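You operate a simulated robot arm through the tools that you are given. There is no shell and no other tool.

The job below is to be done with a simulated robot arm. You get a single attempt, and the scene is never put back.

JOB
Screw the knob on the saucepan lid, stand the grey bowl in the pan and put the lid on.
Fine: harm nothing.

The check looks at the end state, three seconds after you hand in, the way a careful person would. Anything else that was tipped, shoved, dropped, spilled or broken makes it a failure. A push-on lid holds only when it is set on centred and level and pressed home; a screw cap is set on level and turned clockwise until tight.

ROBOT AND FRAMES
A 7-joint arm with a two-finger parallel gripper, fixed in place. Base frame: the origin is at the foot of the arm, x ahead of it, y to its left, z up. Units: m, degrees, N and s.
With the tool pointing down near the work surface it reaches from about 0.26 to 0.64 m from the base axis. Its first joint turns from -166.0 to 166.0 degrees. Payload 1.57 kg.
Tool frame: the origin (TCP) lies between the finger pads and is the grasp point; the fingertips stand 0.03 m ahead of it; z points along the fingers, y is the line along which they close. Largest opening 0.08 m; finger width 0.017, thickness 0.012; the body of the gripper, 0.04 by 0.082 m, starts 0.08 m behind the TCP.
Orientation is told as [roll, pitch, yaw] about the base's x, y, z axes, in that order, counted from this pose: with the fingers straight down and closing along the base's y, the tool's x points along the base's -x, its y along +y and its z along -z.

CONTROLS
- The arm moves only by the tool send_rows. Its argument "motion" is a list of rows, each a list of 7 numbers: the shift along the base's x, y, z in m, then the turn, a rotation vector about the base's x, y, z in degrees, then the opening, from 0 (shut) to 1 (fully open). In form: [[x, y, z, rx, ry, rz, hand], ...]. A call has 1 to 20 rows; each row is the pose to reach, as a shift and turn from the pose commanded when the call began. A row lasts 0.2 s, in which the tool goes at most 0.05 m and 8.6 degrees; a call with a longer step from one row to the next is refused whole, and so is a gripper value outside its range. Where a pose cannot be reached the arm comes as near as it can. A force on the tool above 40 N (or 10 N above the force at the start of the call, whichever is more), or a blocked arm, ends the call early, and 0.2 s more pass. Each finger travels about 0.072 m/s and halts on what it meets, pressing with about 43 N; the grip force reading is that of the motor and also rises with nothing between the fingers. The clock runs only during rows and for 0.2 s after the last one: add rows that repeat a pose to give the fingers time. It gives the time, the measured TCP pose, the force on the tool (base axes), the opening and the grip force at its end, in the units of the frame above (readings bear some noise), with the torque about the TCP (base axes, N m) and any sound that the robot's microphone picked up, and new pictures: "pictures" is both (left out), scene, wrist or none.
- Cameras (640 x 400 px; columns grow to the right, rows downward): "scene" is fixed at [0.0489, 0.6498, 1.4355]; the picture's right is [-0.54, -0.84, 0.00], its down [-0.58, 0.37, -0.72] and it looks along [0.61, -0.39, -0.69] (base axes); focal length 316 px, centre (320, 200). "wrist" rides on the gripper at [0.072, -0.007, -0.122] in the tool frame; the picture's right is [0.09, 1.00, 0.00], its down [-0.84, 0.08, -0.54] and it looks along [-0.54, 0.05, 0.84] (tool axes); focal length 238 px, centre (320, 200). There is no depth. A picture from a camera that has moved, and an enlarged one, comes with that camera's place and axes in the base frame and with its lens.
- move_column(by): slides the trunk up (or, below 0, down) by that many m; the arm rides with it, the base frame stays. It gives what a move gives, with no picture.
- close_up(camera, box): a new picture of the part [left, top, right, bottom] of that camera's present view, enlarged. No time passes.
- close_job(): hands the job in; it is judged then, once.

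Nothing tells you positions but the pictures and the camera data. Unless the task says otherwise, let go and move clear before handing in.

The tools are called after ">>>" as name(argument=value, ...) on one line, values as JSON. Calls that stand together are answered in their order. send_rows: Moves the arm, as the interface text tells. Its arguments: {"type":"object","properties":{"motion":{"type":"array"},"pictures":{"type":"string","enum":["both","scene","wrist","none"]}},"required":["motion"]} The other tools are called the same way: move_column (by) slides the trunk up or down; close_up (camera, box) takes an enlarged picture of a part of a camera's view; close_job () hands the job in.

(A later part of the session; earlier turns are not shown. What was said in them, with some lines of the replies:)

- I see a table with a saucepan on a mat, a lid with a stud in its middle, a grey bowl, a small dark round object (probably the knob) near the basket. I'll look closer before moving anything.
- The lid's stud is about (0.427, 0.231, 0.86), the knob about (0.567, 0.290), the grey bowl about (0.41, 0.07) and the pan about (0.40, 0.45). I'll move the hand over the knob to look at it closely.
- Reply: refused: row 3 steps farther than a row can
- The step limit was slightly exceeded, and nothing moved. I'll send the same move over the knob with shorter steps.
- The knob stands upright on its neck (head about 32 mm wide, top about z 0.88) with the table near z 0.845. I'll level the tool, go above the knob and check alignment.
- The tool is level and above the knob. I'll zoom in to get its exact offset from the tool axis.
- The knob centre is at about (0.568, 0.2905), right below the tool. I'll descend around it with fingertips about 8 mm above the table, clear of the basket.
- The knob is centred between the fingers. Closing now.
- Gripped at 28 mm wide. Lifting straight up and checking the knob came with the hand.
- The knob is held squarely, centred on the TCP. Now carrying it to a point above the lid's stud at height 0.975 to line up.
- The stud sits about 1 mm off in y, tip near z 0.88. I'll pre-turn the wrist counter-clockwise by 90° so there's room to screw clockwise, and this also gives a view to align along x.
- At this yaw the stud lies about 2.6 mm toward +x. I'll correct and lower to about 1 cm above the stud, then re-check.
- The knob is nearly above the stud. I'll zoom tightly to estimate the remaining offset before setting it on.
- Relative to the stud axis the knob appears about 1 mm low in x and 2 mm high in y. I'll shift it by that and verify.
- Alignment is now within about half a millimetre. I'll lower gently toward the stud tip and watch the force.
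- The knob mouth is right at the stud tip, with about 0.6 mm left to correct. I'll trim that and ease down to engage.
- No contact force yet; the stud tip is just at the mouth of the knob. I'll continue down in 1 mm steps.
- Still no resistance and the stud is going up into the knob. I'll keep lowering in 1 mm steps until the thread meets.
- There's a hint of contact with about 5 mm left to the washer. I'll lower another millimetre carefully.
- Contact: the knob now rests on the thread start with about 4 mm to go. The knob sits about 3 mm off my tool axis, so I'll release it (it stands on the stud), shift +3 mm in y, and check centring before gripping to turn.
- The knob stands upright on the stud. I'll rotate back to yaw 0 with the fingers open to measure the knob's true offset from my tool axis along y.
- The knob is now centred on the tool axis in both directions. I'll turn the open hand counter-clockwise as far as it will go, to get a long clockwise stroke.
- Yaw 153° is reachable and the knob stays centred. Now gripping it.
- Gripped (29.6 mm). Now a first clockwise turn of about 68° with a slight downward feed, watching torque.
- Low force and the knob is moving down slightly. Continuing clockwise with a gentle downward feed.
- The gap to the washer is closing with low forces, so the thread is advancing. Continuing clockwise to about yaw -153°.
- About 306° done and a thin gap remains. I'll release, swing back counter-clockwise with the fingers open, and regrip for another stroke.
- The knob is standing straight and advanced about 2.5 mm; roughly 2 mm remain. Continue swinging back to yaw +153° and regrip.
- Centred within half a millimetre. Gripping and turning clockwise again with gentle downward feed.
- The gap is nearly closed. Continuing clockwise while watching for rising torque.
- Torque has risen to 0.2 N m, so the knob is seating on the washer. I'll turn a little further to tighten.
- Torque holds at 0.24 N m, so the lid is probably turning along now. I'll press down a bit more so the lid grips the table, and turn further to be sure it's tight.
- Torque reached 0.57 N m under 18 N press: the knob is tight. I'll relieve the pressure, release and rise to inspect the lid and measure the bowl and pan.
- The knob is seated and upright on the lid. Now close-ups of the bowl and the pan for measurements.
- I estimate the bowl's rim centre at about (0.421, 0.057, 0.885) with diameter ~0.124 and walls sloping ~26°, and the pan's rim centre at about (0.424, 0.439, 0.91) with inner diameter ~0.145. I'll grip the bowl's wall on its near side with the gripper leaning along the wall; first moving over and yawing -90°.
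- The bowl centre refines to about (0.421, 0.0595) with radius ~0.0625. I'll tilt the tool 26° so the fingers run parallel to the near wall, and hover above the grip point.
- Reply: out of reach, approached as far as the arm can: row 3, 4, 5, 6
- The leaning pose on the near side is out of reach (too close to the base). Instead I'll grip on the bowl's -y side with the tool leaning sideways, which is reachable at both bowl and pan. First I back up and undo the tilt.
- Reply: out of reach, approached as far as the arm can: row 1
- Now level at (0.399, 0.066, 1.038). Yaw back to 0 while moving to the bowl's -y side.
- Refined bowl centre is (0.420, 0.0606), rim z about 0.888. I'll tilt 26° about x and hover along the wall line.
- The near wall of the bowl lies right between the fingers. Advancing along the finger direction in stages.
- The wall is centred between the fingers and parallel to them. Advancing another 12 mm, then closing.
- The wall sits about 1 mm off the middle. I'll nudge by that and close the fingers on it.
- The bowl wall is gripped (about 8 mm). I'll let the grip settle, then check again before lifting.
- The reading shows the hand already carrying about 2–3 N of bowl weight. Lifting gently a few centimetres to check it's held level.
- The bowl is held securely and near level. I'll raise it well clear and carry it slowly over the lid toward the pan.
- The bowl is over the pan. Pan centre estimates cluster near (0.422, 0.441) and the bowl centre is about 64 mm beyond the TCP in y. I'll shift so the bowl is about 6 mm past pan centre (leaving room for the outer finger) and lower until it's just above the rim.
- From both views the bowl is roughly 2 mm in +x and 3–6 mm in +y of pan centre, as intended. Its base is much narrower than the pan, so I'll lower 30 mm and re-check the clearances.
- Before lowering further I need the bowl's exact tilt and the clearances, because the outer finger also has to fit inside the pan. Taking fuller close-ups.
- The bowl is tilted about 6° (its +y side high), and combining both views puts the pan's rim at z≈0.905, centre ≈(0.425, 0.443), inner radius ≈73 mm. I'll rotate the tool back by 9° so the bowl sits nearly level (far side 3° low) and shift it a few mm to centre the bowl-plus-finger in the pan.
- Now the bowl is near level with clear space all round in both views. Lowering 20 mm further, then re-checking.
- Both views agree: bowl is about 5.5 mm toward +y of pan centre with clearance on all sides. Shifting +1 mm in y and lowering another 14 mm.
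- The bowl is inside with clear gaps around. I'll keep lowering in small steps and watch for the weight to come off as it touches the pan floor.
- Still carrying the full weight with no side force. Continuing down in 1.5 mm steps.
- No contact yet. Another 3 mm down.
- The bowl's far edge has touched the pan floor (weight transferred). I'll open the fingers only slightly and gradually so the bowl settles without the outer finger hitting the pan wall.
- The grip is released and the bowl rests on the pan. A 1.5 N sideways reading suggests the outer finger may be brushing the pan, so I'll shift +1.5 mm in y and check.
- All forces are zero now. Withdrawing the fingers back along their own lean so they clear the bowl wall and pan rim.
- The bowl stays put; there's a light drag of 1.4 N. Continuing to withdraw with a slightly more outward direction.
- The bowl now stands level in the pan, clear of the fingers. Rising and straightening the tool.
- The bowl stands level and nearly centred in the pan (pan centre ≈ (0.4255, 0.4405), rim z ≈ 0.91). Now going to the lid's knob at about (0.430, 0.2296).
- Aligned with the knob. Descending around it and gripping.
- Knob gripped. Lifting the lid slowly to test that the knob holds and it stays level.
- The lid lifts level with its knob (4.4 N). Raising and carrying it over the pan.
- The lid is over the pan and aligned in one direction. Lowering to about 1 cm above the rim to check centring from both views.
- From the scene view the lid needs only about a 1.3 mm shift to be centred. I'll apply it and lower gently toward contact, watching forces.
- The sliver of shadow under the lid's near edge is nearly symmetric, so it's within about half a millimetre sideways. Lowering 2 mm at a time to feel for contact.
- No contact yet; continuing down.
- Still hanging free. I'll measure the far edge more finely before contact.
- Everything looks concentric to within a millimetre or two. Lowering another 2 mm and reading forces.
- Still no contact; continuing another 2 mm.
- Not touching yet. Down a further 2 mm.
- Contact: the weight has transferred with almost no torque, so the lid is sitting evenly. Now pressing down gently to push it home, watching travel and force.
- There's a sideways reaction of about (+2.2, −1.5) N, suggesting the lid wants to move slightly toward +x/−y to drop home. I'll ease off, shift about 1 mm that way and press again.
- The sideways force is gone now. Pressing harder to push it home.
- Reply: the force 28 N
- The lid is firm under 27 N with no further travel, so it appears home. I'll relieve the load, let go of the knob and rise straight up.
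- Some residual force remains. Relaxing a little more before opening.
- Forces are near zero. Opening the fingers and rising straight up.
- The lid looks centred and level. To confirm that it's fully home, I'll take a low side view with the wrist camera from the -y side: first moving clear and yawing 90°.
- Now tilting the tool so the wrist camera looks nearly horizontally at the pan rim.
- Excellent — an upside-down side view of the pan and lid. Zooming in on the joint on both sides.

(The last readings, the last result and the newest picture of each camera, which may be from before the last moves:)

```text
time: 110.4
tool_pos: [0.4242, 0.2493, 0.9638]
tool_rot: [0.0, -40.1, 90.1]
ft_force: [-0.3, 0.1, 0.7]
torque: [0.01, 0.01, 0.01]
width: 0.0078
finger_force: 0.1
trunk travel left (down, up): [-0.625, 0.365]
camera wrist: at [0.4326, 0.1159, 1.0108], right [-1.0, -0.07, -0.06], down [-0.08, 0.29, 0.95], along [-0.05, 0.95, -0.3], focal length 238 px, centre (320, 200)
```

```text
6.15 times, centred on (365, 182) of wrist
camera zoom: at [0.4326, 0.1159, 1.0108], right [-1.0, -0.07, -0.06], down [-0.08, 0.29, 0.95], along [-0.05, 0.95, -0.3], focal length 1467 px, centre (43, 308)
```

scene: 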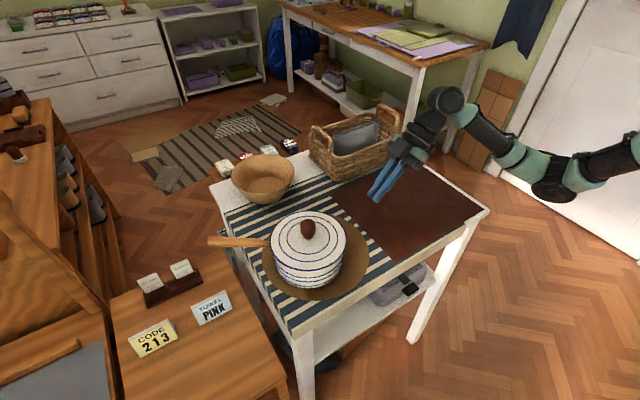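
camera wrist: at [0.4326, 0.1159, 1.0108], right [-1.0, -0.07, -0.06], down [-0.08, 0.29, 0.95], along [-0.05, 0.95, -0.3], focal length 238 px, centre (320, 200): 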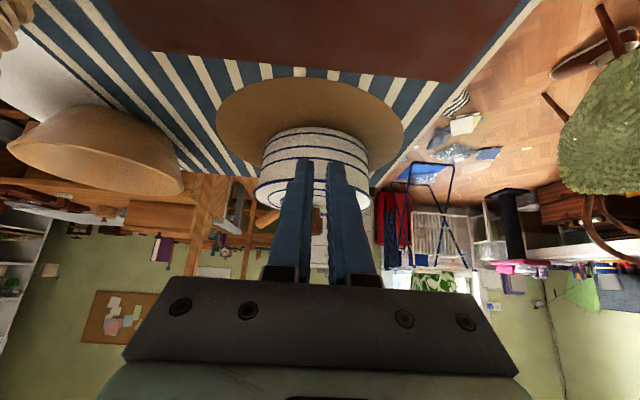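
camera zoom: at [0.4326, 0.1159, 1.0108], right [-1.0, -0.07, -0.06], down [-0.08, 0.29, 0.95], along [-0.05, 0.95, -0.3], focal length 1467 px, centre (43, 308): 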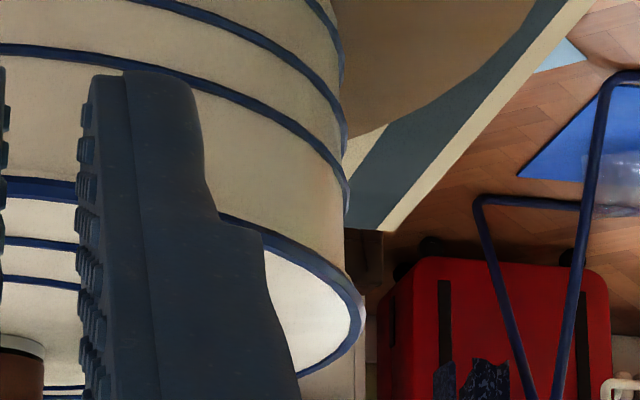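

From the side the lid sits level and flush on the pan with no visible gap. I'll straighten up and give the knob one gentle centred press with closed fingers to make sure it is fully home.

>>> send_rows(motion=[[0, 0, 0.03, -8, 0, 0, 0], [0, 0, 0.06, -16, 0, 0, 0], [0, 0, 0.09, -24, 0, 0, 0], [0, 0, 0.115, -32, 0, 0, 0], [0, 0, 0.115, -40, 0, 0, 0], [0, 0.04, 0.115, -40, 0, 0, 0], [0, 0.08, 0.115, -40, 0, 0, 0], [0, 0.12, 0.115, -40, 0, 0, 0], [0, 0.16, 0.115, -40, 0, 0, 0], [0, 0.1905, 0.115, -40, 0, 0, 0], [0, 0.1905, 0.115, -40, 0, 0, 0]])

>>> close_up(camera="wrist", box=[240, 60, 400, 200])

>>> close_up(camera="scene", box=[240, 120, 380, 290])

```text
time: 112.8
tool_pos: [0.4263, 0.439, 1.0802]
tool_rot: [0.1, 0.0, 90.1]
ft_force: [-0.1, -0.4, -0.5]
torque: [-0.01, -0.02, 0.0]
width: 0.0
finger_force: 21.3
trunk travel left (down, up): [-0.625, 0.365]
camera wrist: at [0.4329, 0.3675, 1.2017], right [-1.0, -0.09, 0.0], down [-0.08, 0.84, 0.54], along [-0.05, 0.54, -0.84], focal length 238 px, centre (320, 200)
```

scene: 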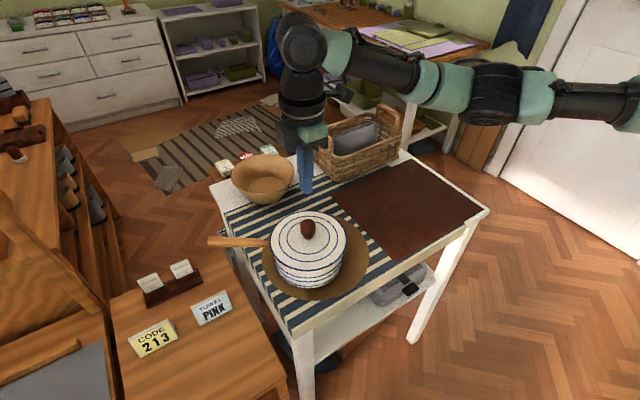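
wrist: 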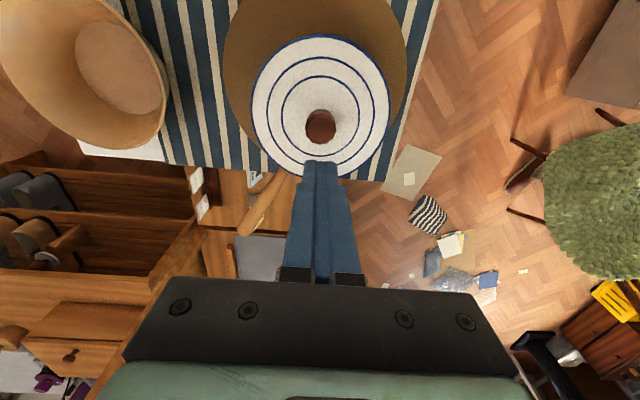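

```text
2.86 times, centred on (320, 130) of wrist
camera zoom: at [0.4329, 0.3675, 1.2017], right [-1.0, -0.09, 0.0], down [-0.08, 0.84, 0.54], along [-0.05, 0.54, -0.84], focal length 681 px, centre (320, 400)
```

zoom: 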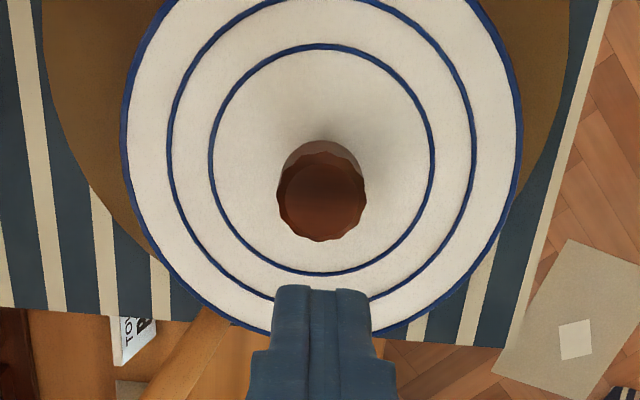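

```text
2.35 times, centred on (310, 205) of scene
camera zoom: at [0.0489, 0.6498, 1.4355], right [-0.54, -0.84, 0.0], down [-0.58, 0.37, -0.72], along [0.61, -0.39, -0.69], focal length 745 px, centre (344, 188)
```

zoom: 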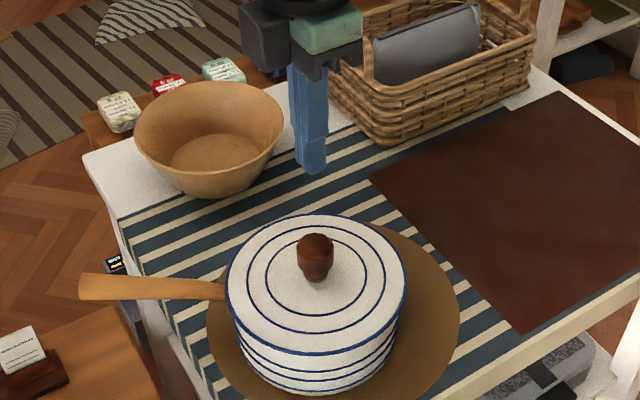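

The closed fingertips are lined up over the knob. Descending to just above it, then touching down gently.

>>> send_rows(motion=[[0, 0, -0.03, 0, 0, 0, 0], [0, 0, -0.06, 0, 0, 0, 0], [0, 0, -0.08, 0, 0, 0, 0], [0, 0, -0.086, 0, 0, 0, 0], [0, 0, -0.086, 0, 0, 0, 0]], pictures="none")

>>> close_up(camera="scene", box=[250, 180, 370, 290])

```text
time: 114.0
tool_pos: [0.4261, 0.4398, 0.993]
tool_rot: [0.0, 0.0, 90.1]
ft_force: [0.6, -0.2, -0.9]
torque: [-0.02, 0.02, -0.03]
width: 0.0
finger_force: 21.2
trunk travel left (down, up): [-0.625, 0.365]
```

```text
3.64 times, centred on (310, 235) of scene
camera zoom: at [0.0489, 0.6498, 1.4355], right [-0.54, -0.84, 0.0], down [-0.58, 0.37, -0.72], along [0.61, -0.39, -0.69], focal length 1151 px, centre (356, 73)
```

zoom: 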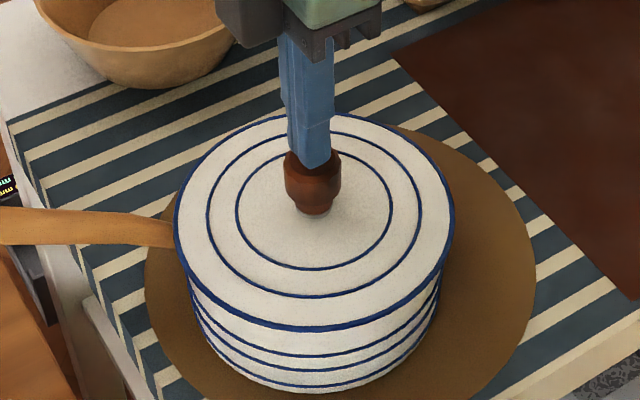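

Fingers are right above the knob. Pressing down step by step.

>>> send_rows(motion=[[0, 0, -0.002, 0, 0, 0, 0], [0, 0, -0.004, 0, 0, 0, 0], [0, 0, -0.006, 0, 0, 0, 0], [0, 0, -0.0075, 0, 0, 0, 0], [0, 0, -0.0075, 0, 0, 0, 0]], pictures="none")

```text
time: 115.2
tool_pos: [0.4256, 0.4387, 0.9883]
tool_rot: [-0.3, -0.4, 90.1]
ft_force: [3.9, 3.3, 22.4]
torque: [0.02, -0.08, -0.03]
width: 0.0
finger_force: 21.1
trunk travel left (down, up): [-0.625, 0.365]
```

Pressed with 22 N with no further travel: the lid is home. Lifting straight off and moving clear.

>>> send_rows(motion=[[0, 0, 0.004, 0, 0, 0, 0], [0, 0, 0.01, 0, 0, 0, 0], [0, 0, 0.04, 0, 0, 0, 0], [0, 0, 0.08, 0, 0, 0, 0], [0, 0, 0.12, 0, 0, 0, 0], [-0.02, -0.03, 0.15, 0, 0, 0, 0.1], [-0.04, -0.065, 0.17, 0, 0, 0, 0.3], [-0.06, -0.1, 0.18, 0, 0, 0, 0.5], [-0.09, -0.13, 0.19, 0, 0, 0, 0.5], [-0.12, -0.16, 0.2, 0, 0, 0, 0.5], [-0.12, -0.16, 0.2, 0, 0, 0, 0.5]])

>>> close_up(camera="scene", box=[250, 180, 370, 290])

>>> close_up(camera="scene", box=[180, 90, 500, 310])

```text
time: 117.6
tool_pos: [0.3049, 0.2789, 1.1872]
tool_rot: [0.0, 0.2, 90.1]
ft_force: [0.5, 1.2, 0.2]
torque: [-0.03, 0.01, -0.01]
width: 0.04
finger_force: 0.1
trunk travel left (down, up): [-0.625, 0.365]
camera wrist: at [0.3121, 0.2077, 1.309], right [-1.0, -0.09, 0.0], down [-0.08, 0.84, 0.54], along [-0.05, 0.54, -0.84], focal length 238 px, centre (320, 200)
```

scene: 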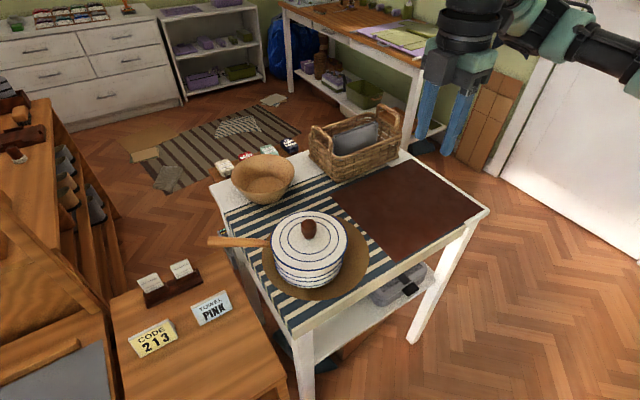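
wrist: 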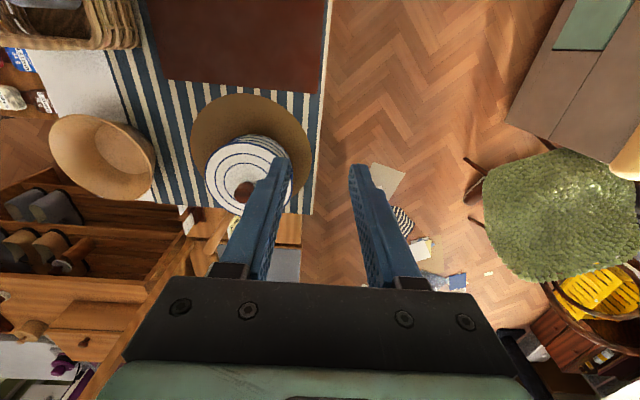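

```text
3.64 times, centred on (310, 235) of scene
camera zoom: at [0.0489, 0.6498, 1.4355], right [-0.54, -0.84, 0.0], down [-0.58, 0.37, -0.72], along [0.61, -0.39, -0.69], focal length 1151 px, centre (356, 73)
```

zoom: 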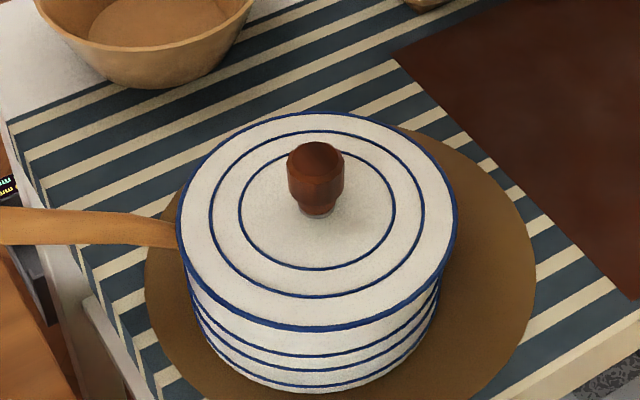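

```text
1.82 times, centred on (340, 200) of scene
camera zoom: at [0.0489, 0.6498, 1.4355], right [-0.54, -0.84, 0.0], down [-0.58, 0.37, -0.72], along [0.61, -0.39, -0.69], focal length 576 px, centre (284, 200)
```

zoom: 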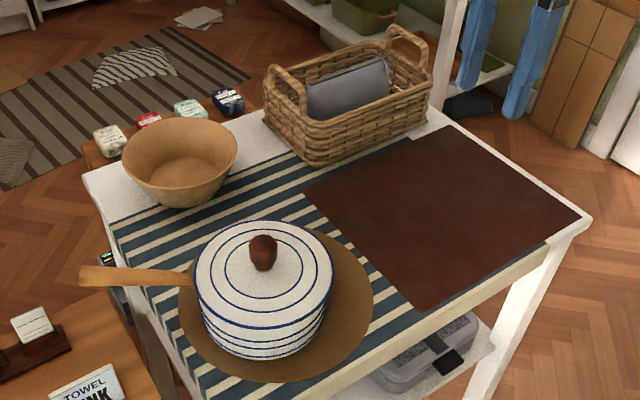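

The lid looks to have shifted about 2 mm sideways during that press, so I'll inspect it closely before deciding anything.

>>> close_up(camera="scene", box=[255, 200, 365, 275])

>>> close_up(camera="scene", box=[262, 240, 302, 280])

>>> close_up(camera="scene", box=[315, 235, 355, 275])

>>> close_up(camera="wrist", box=[180, 80, 320, 220])

```text
5.33 times, centred on (310, 238) of scene
camera zoom: at [0.0489, 0.6498, 1.4355], right [-0.54, -0.84, 0.0], down [-0.58, 0.37, -0.72], along [0.61, -0.39, -0.69], focal length 1688 px, centre (373, 0)
```

zoom: 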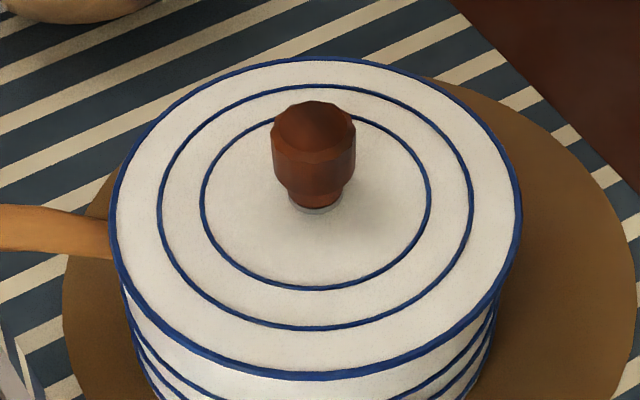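

```text
10.00 times, centred on (282, 260) of scene
camera zoom: at [0.0489, 0.6498, 1.4355], right [-0.54, -0.84, 0.0], down [-0.58, 0.37, -0.72], along [0.61, -0.39, -0.69], focal length 3165 px, centre (700, -400)
```

zoom: 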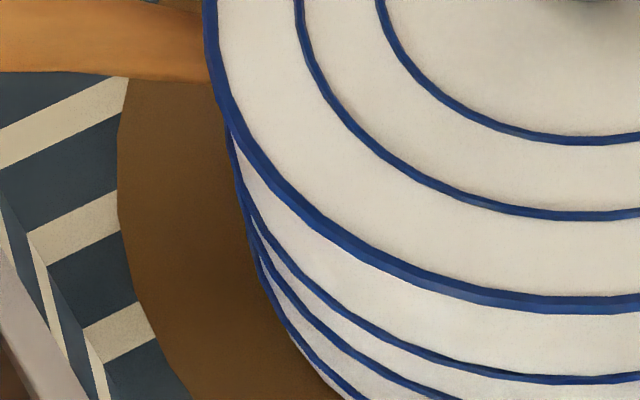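

```text
10.00 times, centred on (335, 255) of scene
camera zoom: at [0.0489, 0.6498, 1.4355], right [-0.54, -0.84, 0.0], down [-0.58, 0.37, -0.72], along [0.61, -0.39, -0.69], focal length 3165 px, centre (170, -350)
```

zoom: 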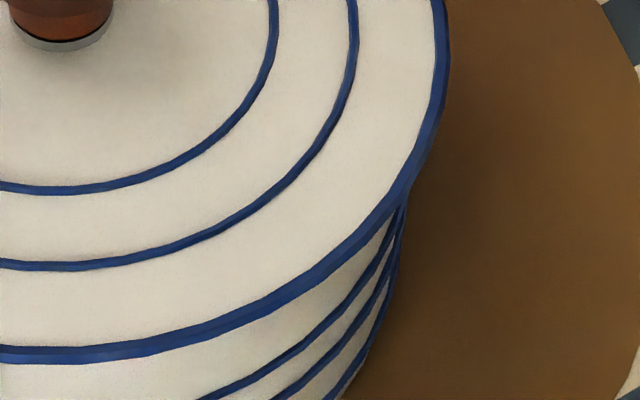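

```text
2.86 times, centred on (250, 150) of wrist
camera zoom: at [0.3121, 0.2077, 1.309], right [-1.0, -0.09, 0.0], down [-0.08, 0.84, 0.54], along [-0.05, 0.54, -0.84], focal length 681 px, centre (520, 343)
```

zoom: 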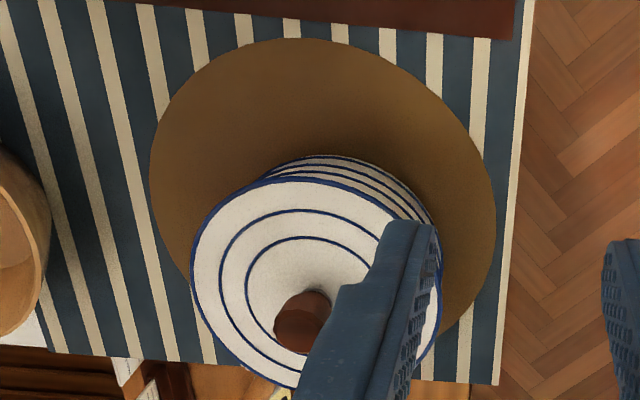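

To tell whether the lid alone moved or the pan moved with it, I'll take the same framing as right after I let go, and compare.

>>> close_up(camera="scene", box=[250, 190, 370, 290])

>>> close_up(camera="scene", box=[280, 240, 350, 290])

```text
4.00 times, centred on (310, 240) of scene
camera zoom: at [0.0489, 0.6498, 1.4355], right [-0.54, -0.84, 0.0], down [-0.58, 0.37, -0.72], along [0.61, -0.39, -0.69], focal length 1266 px, centre (360, 40)
```

zoom: 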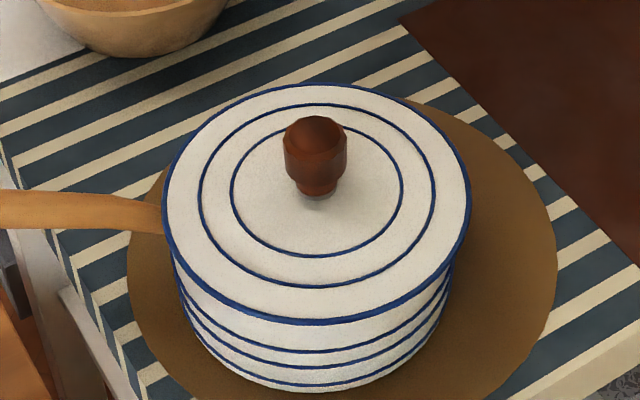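

```text
8.00 times, centred on (315, 265) of scene
camera zoom: at [0.0489, 0.6498, 1.4355], right [-0.54, -0.84, 0.0], down [-0.58, 0.37, -0.72], along [0.61, -0.39, -0.69], focal length 2532 px, centre (360, -320)
```

zoom: 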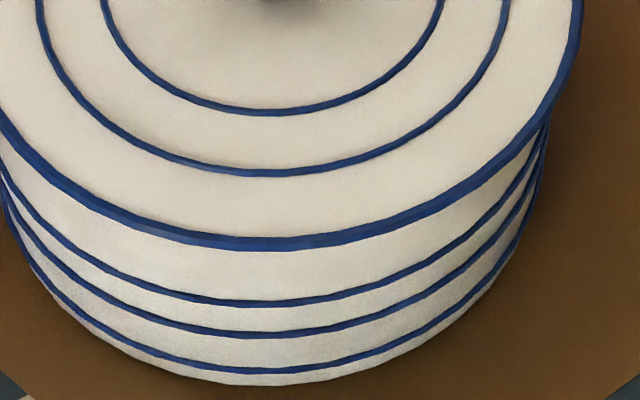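

Only the lid moved; it now sits about 2.4 mm off centre while the pan stayed put. I'll regrip the knob and nudge it back to centre. First going above the knob.

>>> send_rows(motion=[[0.02, 0.027, 0, 0, 0, 0, 0.7], [0.04, 0.053, -0.01, 0, 0, 0, 0.7], [0.06, 0.08, -0.03, 0, 0, 0, 0.7], [0.08, 0.106, -0.055, 0, 0, 0, 0.7], [0.1, 0.133, -0.085, 0, 0, 0, 0.7], [0.1212, 0.159, -0.115, 0, 0, 0, 0.7], [0.1212, 0.159, -0.145, 0, 0, 0, 0.7], [0.1212, 0.159, -0.16, 0, 0, 0, 0.7], [0.1212, 0.159, -0.16, 0, 0, 0, 0.7]], pictures="none")

>>> close_up(camera="wrist", box=[240, 80, 400, 205])

>>> close_up(camera="scene", box=[250, 180, 370, 290])

```text
time: 119.6
tool_pos: [0.4265, 0.4382, 1.0243]
tool_rot: [-0.1, -0.1, 90.3]
ft_force: [-0.2, 0.4, -0.4]
torque: [-0.02, -0.03, -0.03]
width: 0.0558
finger_force: 0.1
trunk travel left (down, up): [-0.625, 0.365]
```

```text
3.20 times, centred on (320, 142) of wrist
camera zoom: at [0.4334, 0.3667, 1.1466], right [-1.0, -0.09, 0.0], down [-0.08, 0.84, 0.54], along [-0.05, 0.54, -0.84], focal length 763 px, centre (320, 384)
```

zoom: 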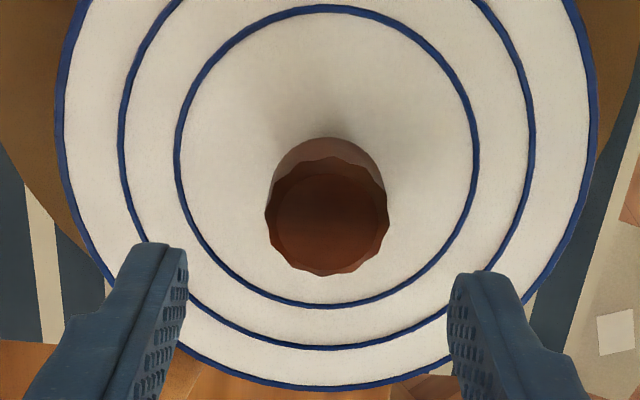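

```text
3.64 times, centred on (310, 235) of scene
camera zoom: at [0.0489, 0.6498, 1.4355], right [-0.54, -0.84, 0.0], down [-0.58, 0.37, -0.72], along [0.61, -0.39, -0.69], focal length 1151 px, centre (356, 73)
```

zoom: 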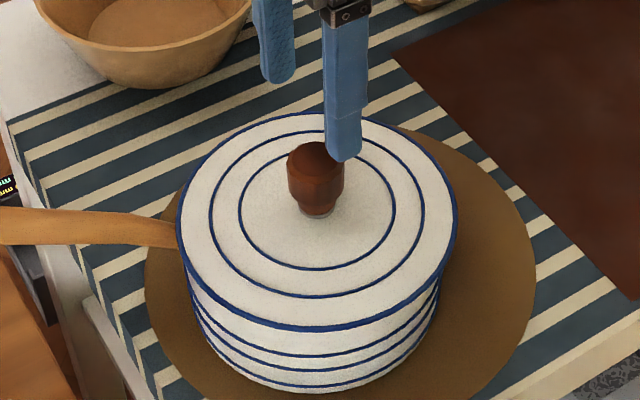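

The knob is 1.6 mm to the -x side of my tool axis. I'll correct, descend, grip, and then nudge the lid about +2.6 mm in y to centre it.

>>> send_rows(motion=[[-0.0012, 0, -0.02, 0, 0, 0, 0.7], [-0.0012, 0, -0.04, 0, 0, 0, 0.7], [-0.0012, 0, -0.057, 0, 0, 0, 0.7], [-0.0012, 0, -0.057, 0, 0, 0, 0.7], [-0.0012, 0, -0.057, 0, 0, 0, 0.5], [-0.0012, 0, -0.057, 0, 0, 0, 0.4], [-0.0012, 0, -0.057, 0, 0, 0, 0.3], [-0.0012, 0, -0.057, 0, 0, 0, 0.3]], pictures="none")

>>> close_up(camera="scene", box=[250, 190, 370, 290])

```text
time: 121.4
tool_pos: [0.4247, 0.4381, 0.9678]
tool_rot: [-0.1, 0.0, 90.1]
ft_force: [-1.2, -0.2, -0.1]
torque: [0.04, 0.14, 0.0]
width: 0.0289
finger_force: 39.1
trunk travel left (down, up): [-0.625, 0.365]
```

```text
4.00 times, centred on (310, 240) of scene
camera zoom: at [0.0489, 0.6498, 1.4355], right [-0.54, -0.84, 0.0], down [-0.58, 0.37, -0.72], along [0.61, -0.39, -0.69], focal length 1266 px, centre (360, 40)
```

zoom: 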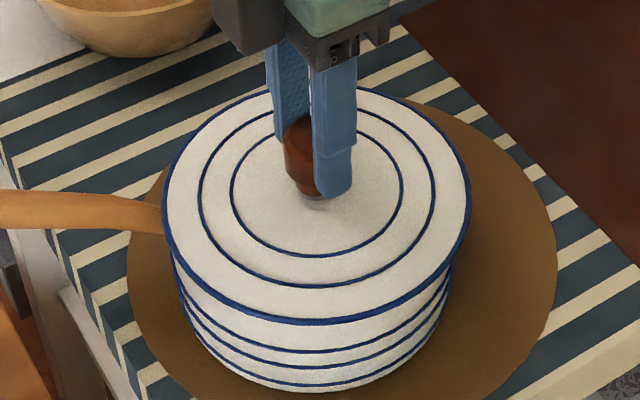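

Gripped. Nudging the lid +2.6 mm in y.

>>> send_rows(motion=[[0, 0.001, 0.0002, 0, 0, 0, 0.2], [0, 0.002, 0.0002, 0, 0, 0, 0.2], [0.0002, 0.0028, 0.0002, 0, 0, 0, 0.2], [0.0002, 0.0028, 0.0002, 0, 0, 0, 0.2]], pictures="none")

>>> close_up(camera="scene", box=[250, 190, 370, 290])

>>> close_up(camera="scene", box=[280, 240, 350, 290])

```text
time: 122.4
tool_pos: [0.4241, 0.4405, 0.9685]
tool_rot: [0.0, 0.0, 90.0]
ft_force: [1.4, -0.4, -0.1]
torque: [-0.01, -0.03, 0.01]
width: 0.0285
finger_force: 38.1
trunk travel left (down, up): [-0.625, 0.365]
```

```text
4.00 times, centred on (310, 240) of scene
camera zoom: at [0.0489, 0.6498, 1.4355], right [-0.54, -0.84, 0.0], down [-0.58, 0.37, -0.72], along [0.61, -0.39, -0.69], focal length 1266 px, centre (360, 40)
```

zoom: 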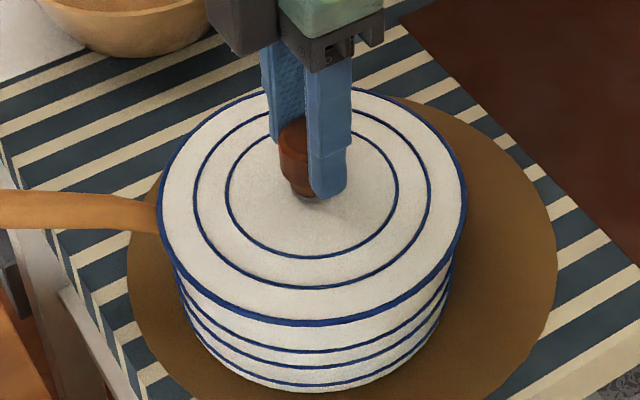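

```text
8.00 times, centred on (315, 265) of scene
camera zoom: at [0.0489, 0.6498, 1.4355], right [-0.54, -0.84, 0.0], down [-0.58, 0.37, -0.72], along [0.61, -0.39, -0.69], focal length 2532 px, centre (360, -320)
```

zoom: 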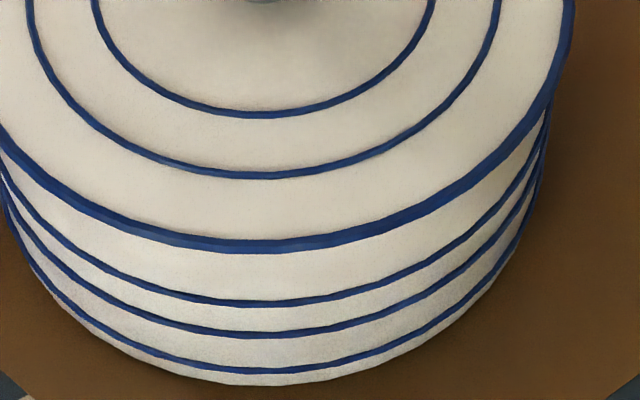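

The lid is now centred within about half a millimetre and the pan hasn't moved. A final vertical press while holding the knob, then unload.

>>> send_rows(motion=[[0, 0, -0.0015, 0, 0, 0, 0.2], [0, 0, -0.003, 0, 0, 0, 0.2], [0, 0, -0.004, 0, 0, 0, 0.2], [0, 0, -0.004, 0, 0, 0, 0.2]], pictures="none")

>>> close_up(camera="scene", box=[250, 190, 370, 290])

```text
time: 123.4
tool_pos: [0.4259, 0.4398, 0.9679]
tool_rot: [-0.3, -0.3, 90.0]
ft_force: [4.3, 0.2, 20.1]
torque: [-0.26, 0.25, 0.02]
width: 0.0286
finger_force: 39.0
trunk travel left (down, up): [-0.625, 0.365]
```

```text
4.00 times, centred on (310, 240) of scene
camera zoom: at [0.0489, 0.6498, 1.4355], right [-0.54, -0.84, 0.0], down [-0.58, 0.37, -0.72], along [0.61, -0.39, -0.69], focal length 1266 px, centre (360, 40)
```

zoom: 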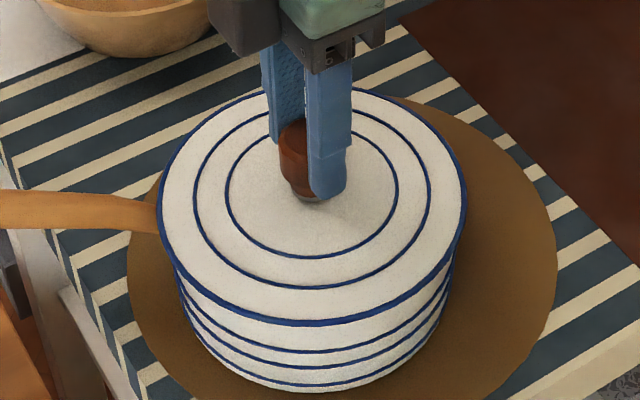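

20 N with no travel — it's fully home. Unloading to near zero force.

>>> send_rows(motion=[[0, 0, 0.0015, 0, 0, 0, 0.2], [0, 0, 0.003, 0, 0, 0, 0.2], [0, 0, 0.004, 0, 0, 0, 0.2], [0, 0, 0.004, 0, 0, 0, 0.2]], pictures="none")

```text
time: 124.4
tool_pos: [0.4245, 0.44, 0.9681]
tool_rot: [0.1, 0.1, 90.1]
ft_force: [0.4, 2.1, 3.8]
torque: [0.28, -0.05, -0.04]
width: 0.0293
finger_force: 38.6
trunk travel left (down, up): [-0.625, 0.365]
```

Nearly unloaded. A touch more relief, then open the fingers and rise straight up.

>>> send_rows(motion=[[0, 0, 0.0008, 0, 0, 0, 0.2], [0, 0, 0.0008, 0, 0, 0, 0.2], [0, 0, 0.0008, 0, 0, 0, 0.4], [0, 0, 0.0008, 0, 0, 0, 0.5], [0, 0, 0.0008, 0, 0, 0, 0.7], [0, 0, 0.0008, 0, 0, 0, 0.8], [0, 0, 0.0008, 0, 0, 0, 0.8], [0, 0, 0.02, 0, 0, 0, 0.8], [0, 0, 0.05, 0, 0, 0, 0.8], [0, 0, 0.09, 0, 0, 0, 0.8], [0, 0, 0.13, 0, 0, 0, 0.8]], pictures="none")

>>> close_up(camera="scene", box=[250, 190, 370, 290])

```text
time: 126.8
tool_pos: [0.4245, 0.4405, 1.0975]
tool_rot: [-0.1, 0.0, 90.0]
ft_force: [-0.5, -0.2, 1.0]
torque: [-0.03, 0.0, -0.02]
width: 0.0639
finger_force: 0.0
trunk travel left (down, up): [-0.625, 0.365]
```

```text
4.00 times, centred on (310, 240) of scene
camera zoom: at [0.0489, 0.6498, 1.4355], right [-0.54, -0.84, 0.0], down [-0.58, 0.37, -0.72], along [0.61, -0.39, -0.69], focal length 1266 px, centre (360, 40)
```

zoom: 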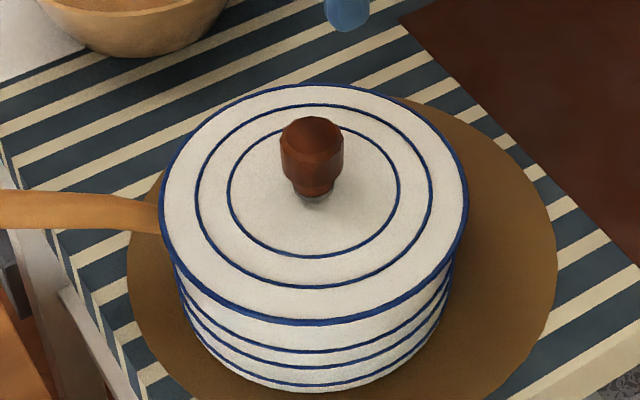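

The lid rests centred and level on the pan with the knob attached. Moving the arm clear and taking a final overview.

>>> send_rows(motion=[[0, 0, 0.04, 0, 0, 0, 0.8], [-0.02, -0.03, 0.07, 0, 0, 0, 0.8], [-0.045, -0.065, 0.085, 0, 0, 0, 0.8], [-0.07, -0.1, 0.09, 0, 0, 0, 0.8], [-0.095, -0.135, 0.09, 0, 0, 0, 0.8], [-0.12, -0.17, 0.09, 0, 0, 0, 0.8], [-0.145, -0.205, 0.09, 0, 0, 0, 0.8], [-0.145, -0.205, 0.09, 0, 0, 0, 0.8]])

>>> close_up(camera="scene", box=[180, 90, 500, 310])

>>> close_up(camera="scene", box=[250, 190, 370, 290])

```text
time: 128.6
tool_pos: [0.2803, 0.2353, 1.1876]
tool_rot: [0.0, 0.1, 90.0]
ft_force: [-0.9, 0.3, -0.3]
torque: [0.0, 0.0, 0.04]
width: 0.0641
finger_force: 0.0
trunk travel left (down, up): [-0.625, 0.365]
camera wrist: at [0.2879, 0.1639, 1.3104], right [-1.0, -0.09, 0.0], down [-0.08, 0.84, 0.54], along [-0.05, 0.54, -0.84], focal length 238 px, centre (320, 200)
```

scene: 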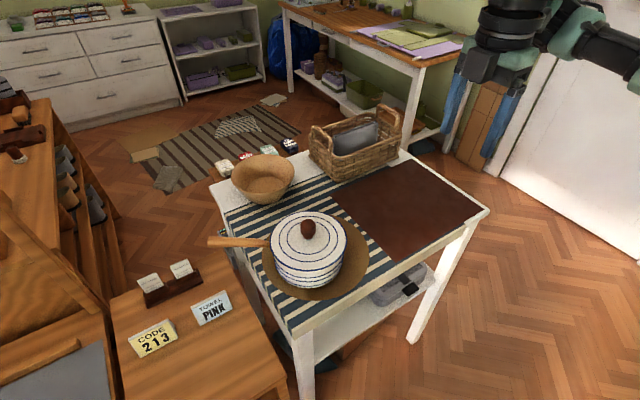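
wrist: 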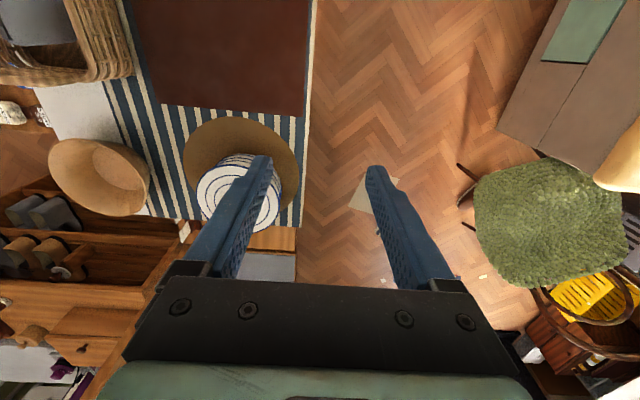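

```text
1.82 times, centred on (340, 200) of scene
camera zoom: at [0.0489, 0.6498, 1.4355], right [-0.54, -0.84, 0.0], down [-0.58, 0.37, -0.72], along [0.61, -0.39, -0.69], focal length 576 px, centre (284, 200)
```

zoom: 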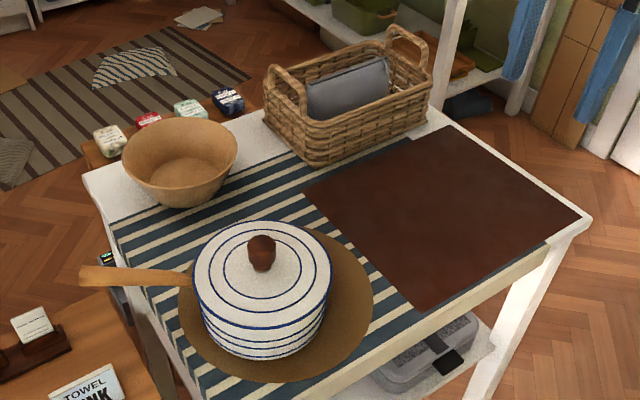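

```text
4.00 times, centred on (310, 240) of scene
camera zoom: at [0.0489, 0.6498, 1.4355], right [-0.54, -0.84, 0.0], down [-0.58, 0.37, -0.72], along [0.61, -0.39, -0.69], focal length 1266 px, centre (360, 40)
```

zoom: 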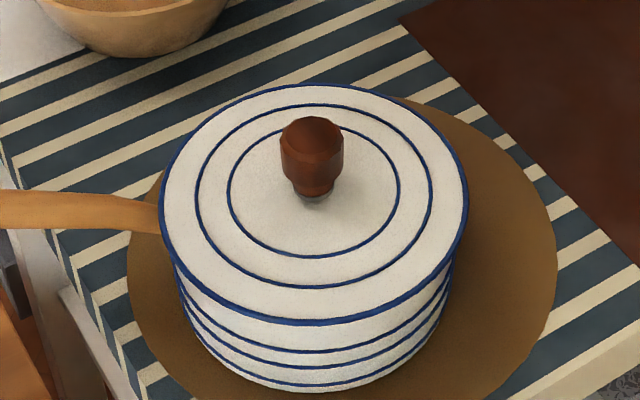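

The knob is tight on the lid and the grey bowl stands in the pan. The lid is on, centred and level. The basket, wooden bowl, mats and other items look undisturbed, and the arm is clear, so I'm handing in.

>>> close_job()

```text
The job is handed in.
```

I screwed the knob onto the lid, stood the grey bowl in the pan and put the lid on. The job is handed in, but I don't have the check's result.

- **Knob:** I turned it clockwise until it seated on the washer, then tightened it to about 0.57 N m. It held when I lifted the lid by it.
- **Bowl:** it stands level on the pan floor, with its rim just below the pan's rim. It settled the last few millimetres when I opened the fingers.
- **Lid:** it is level and flush with the pan rim, with no gap visible in a low side view taken before the final adjustment. A press on the knob slid it about 2 mm sideways, so I moved it back, and it now sits about 0.8 mm off centre. It did not move down any further under presses of 20 to 27 N. I heard no click, and it slid under that press, so I take it to be resting on the pan rather than latched.

In the last pictures nothing else on the table looks moved. I let go of the lid and moved the arm clear before handing in.
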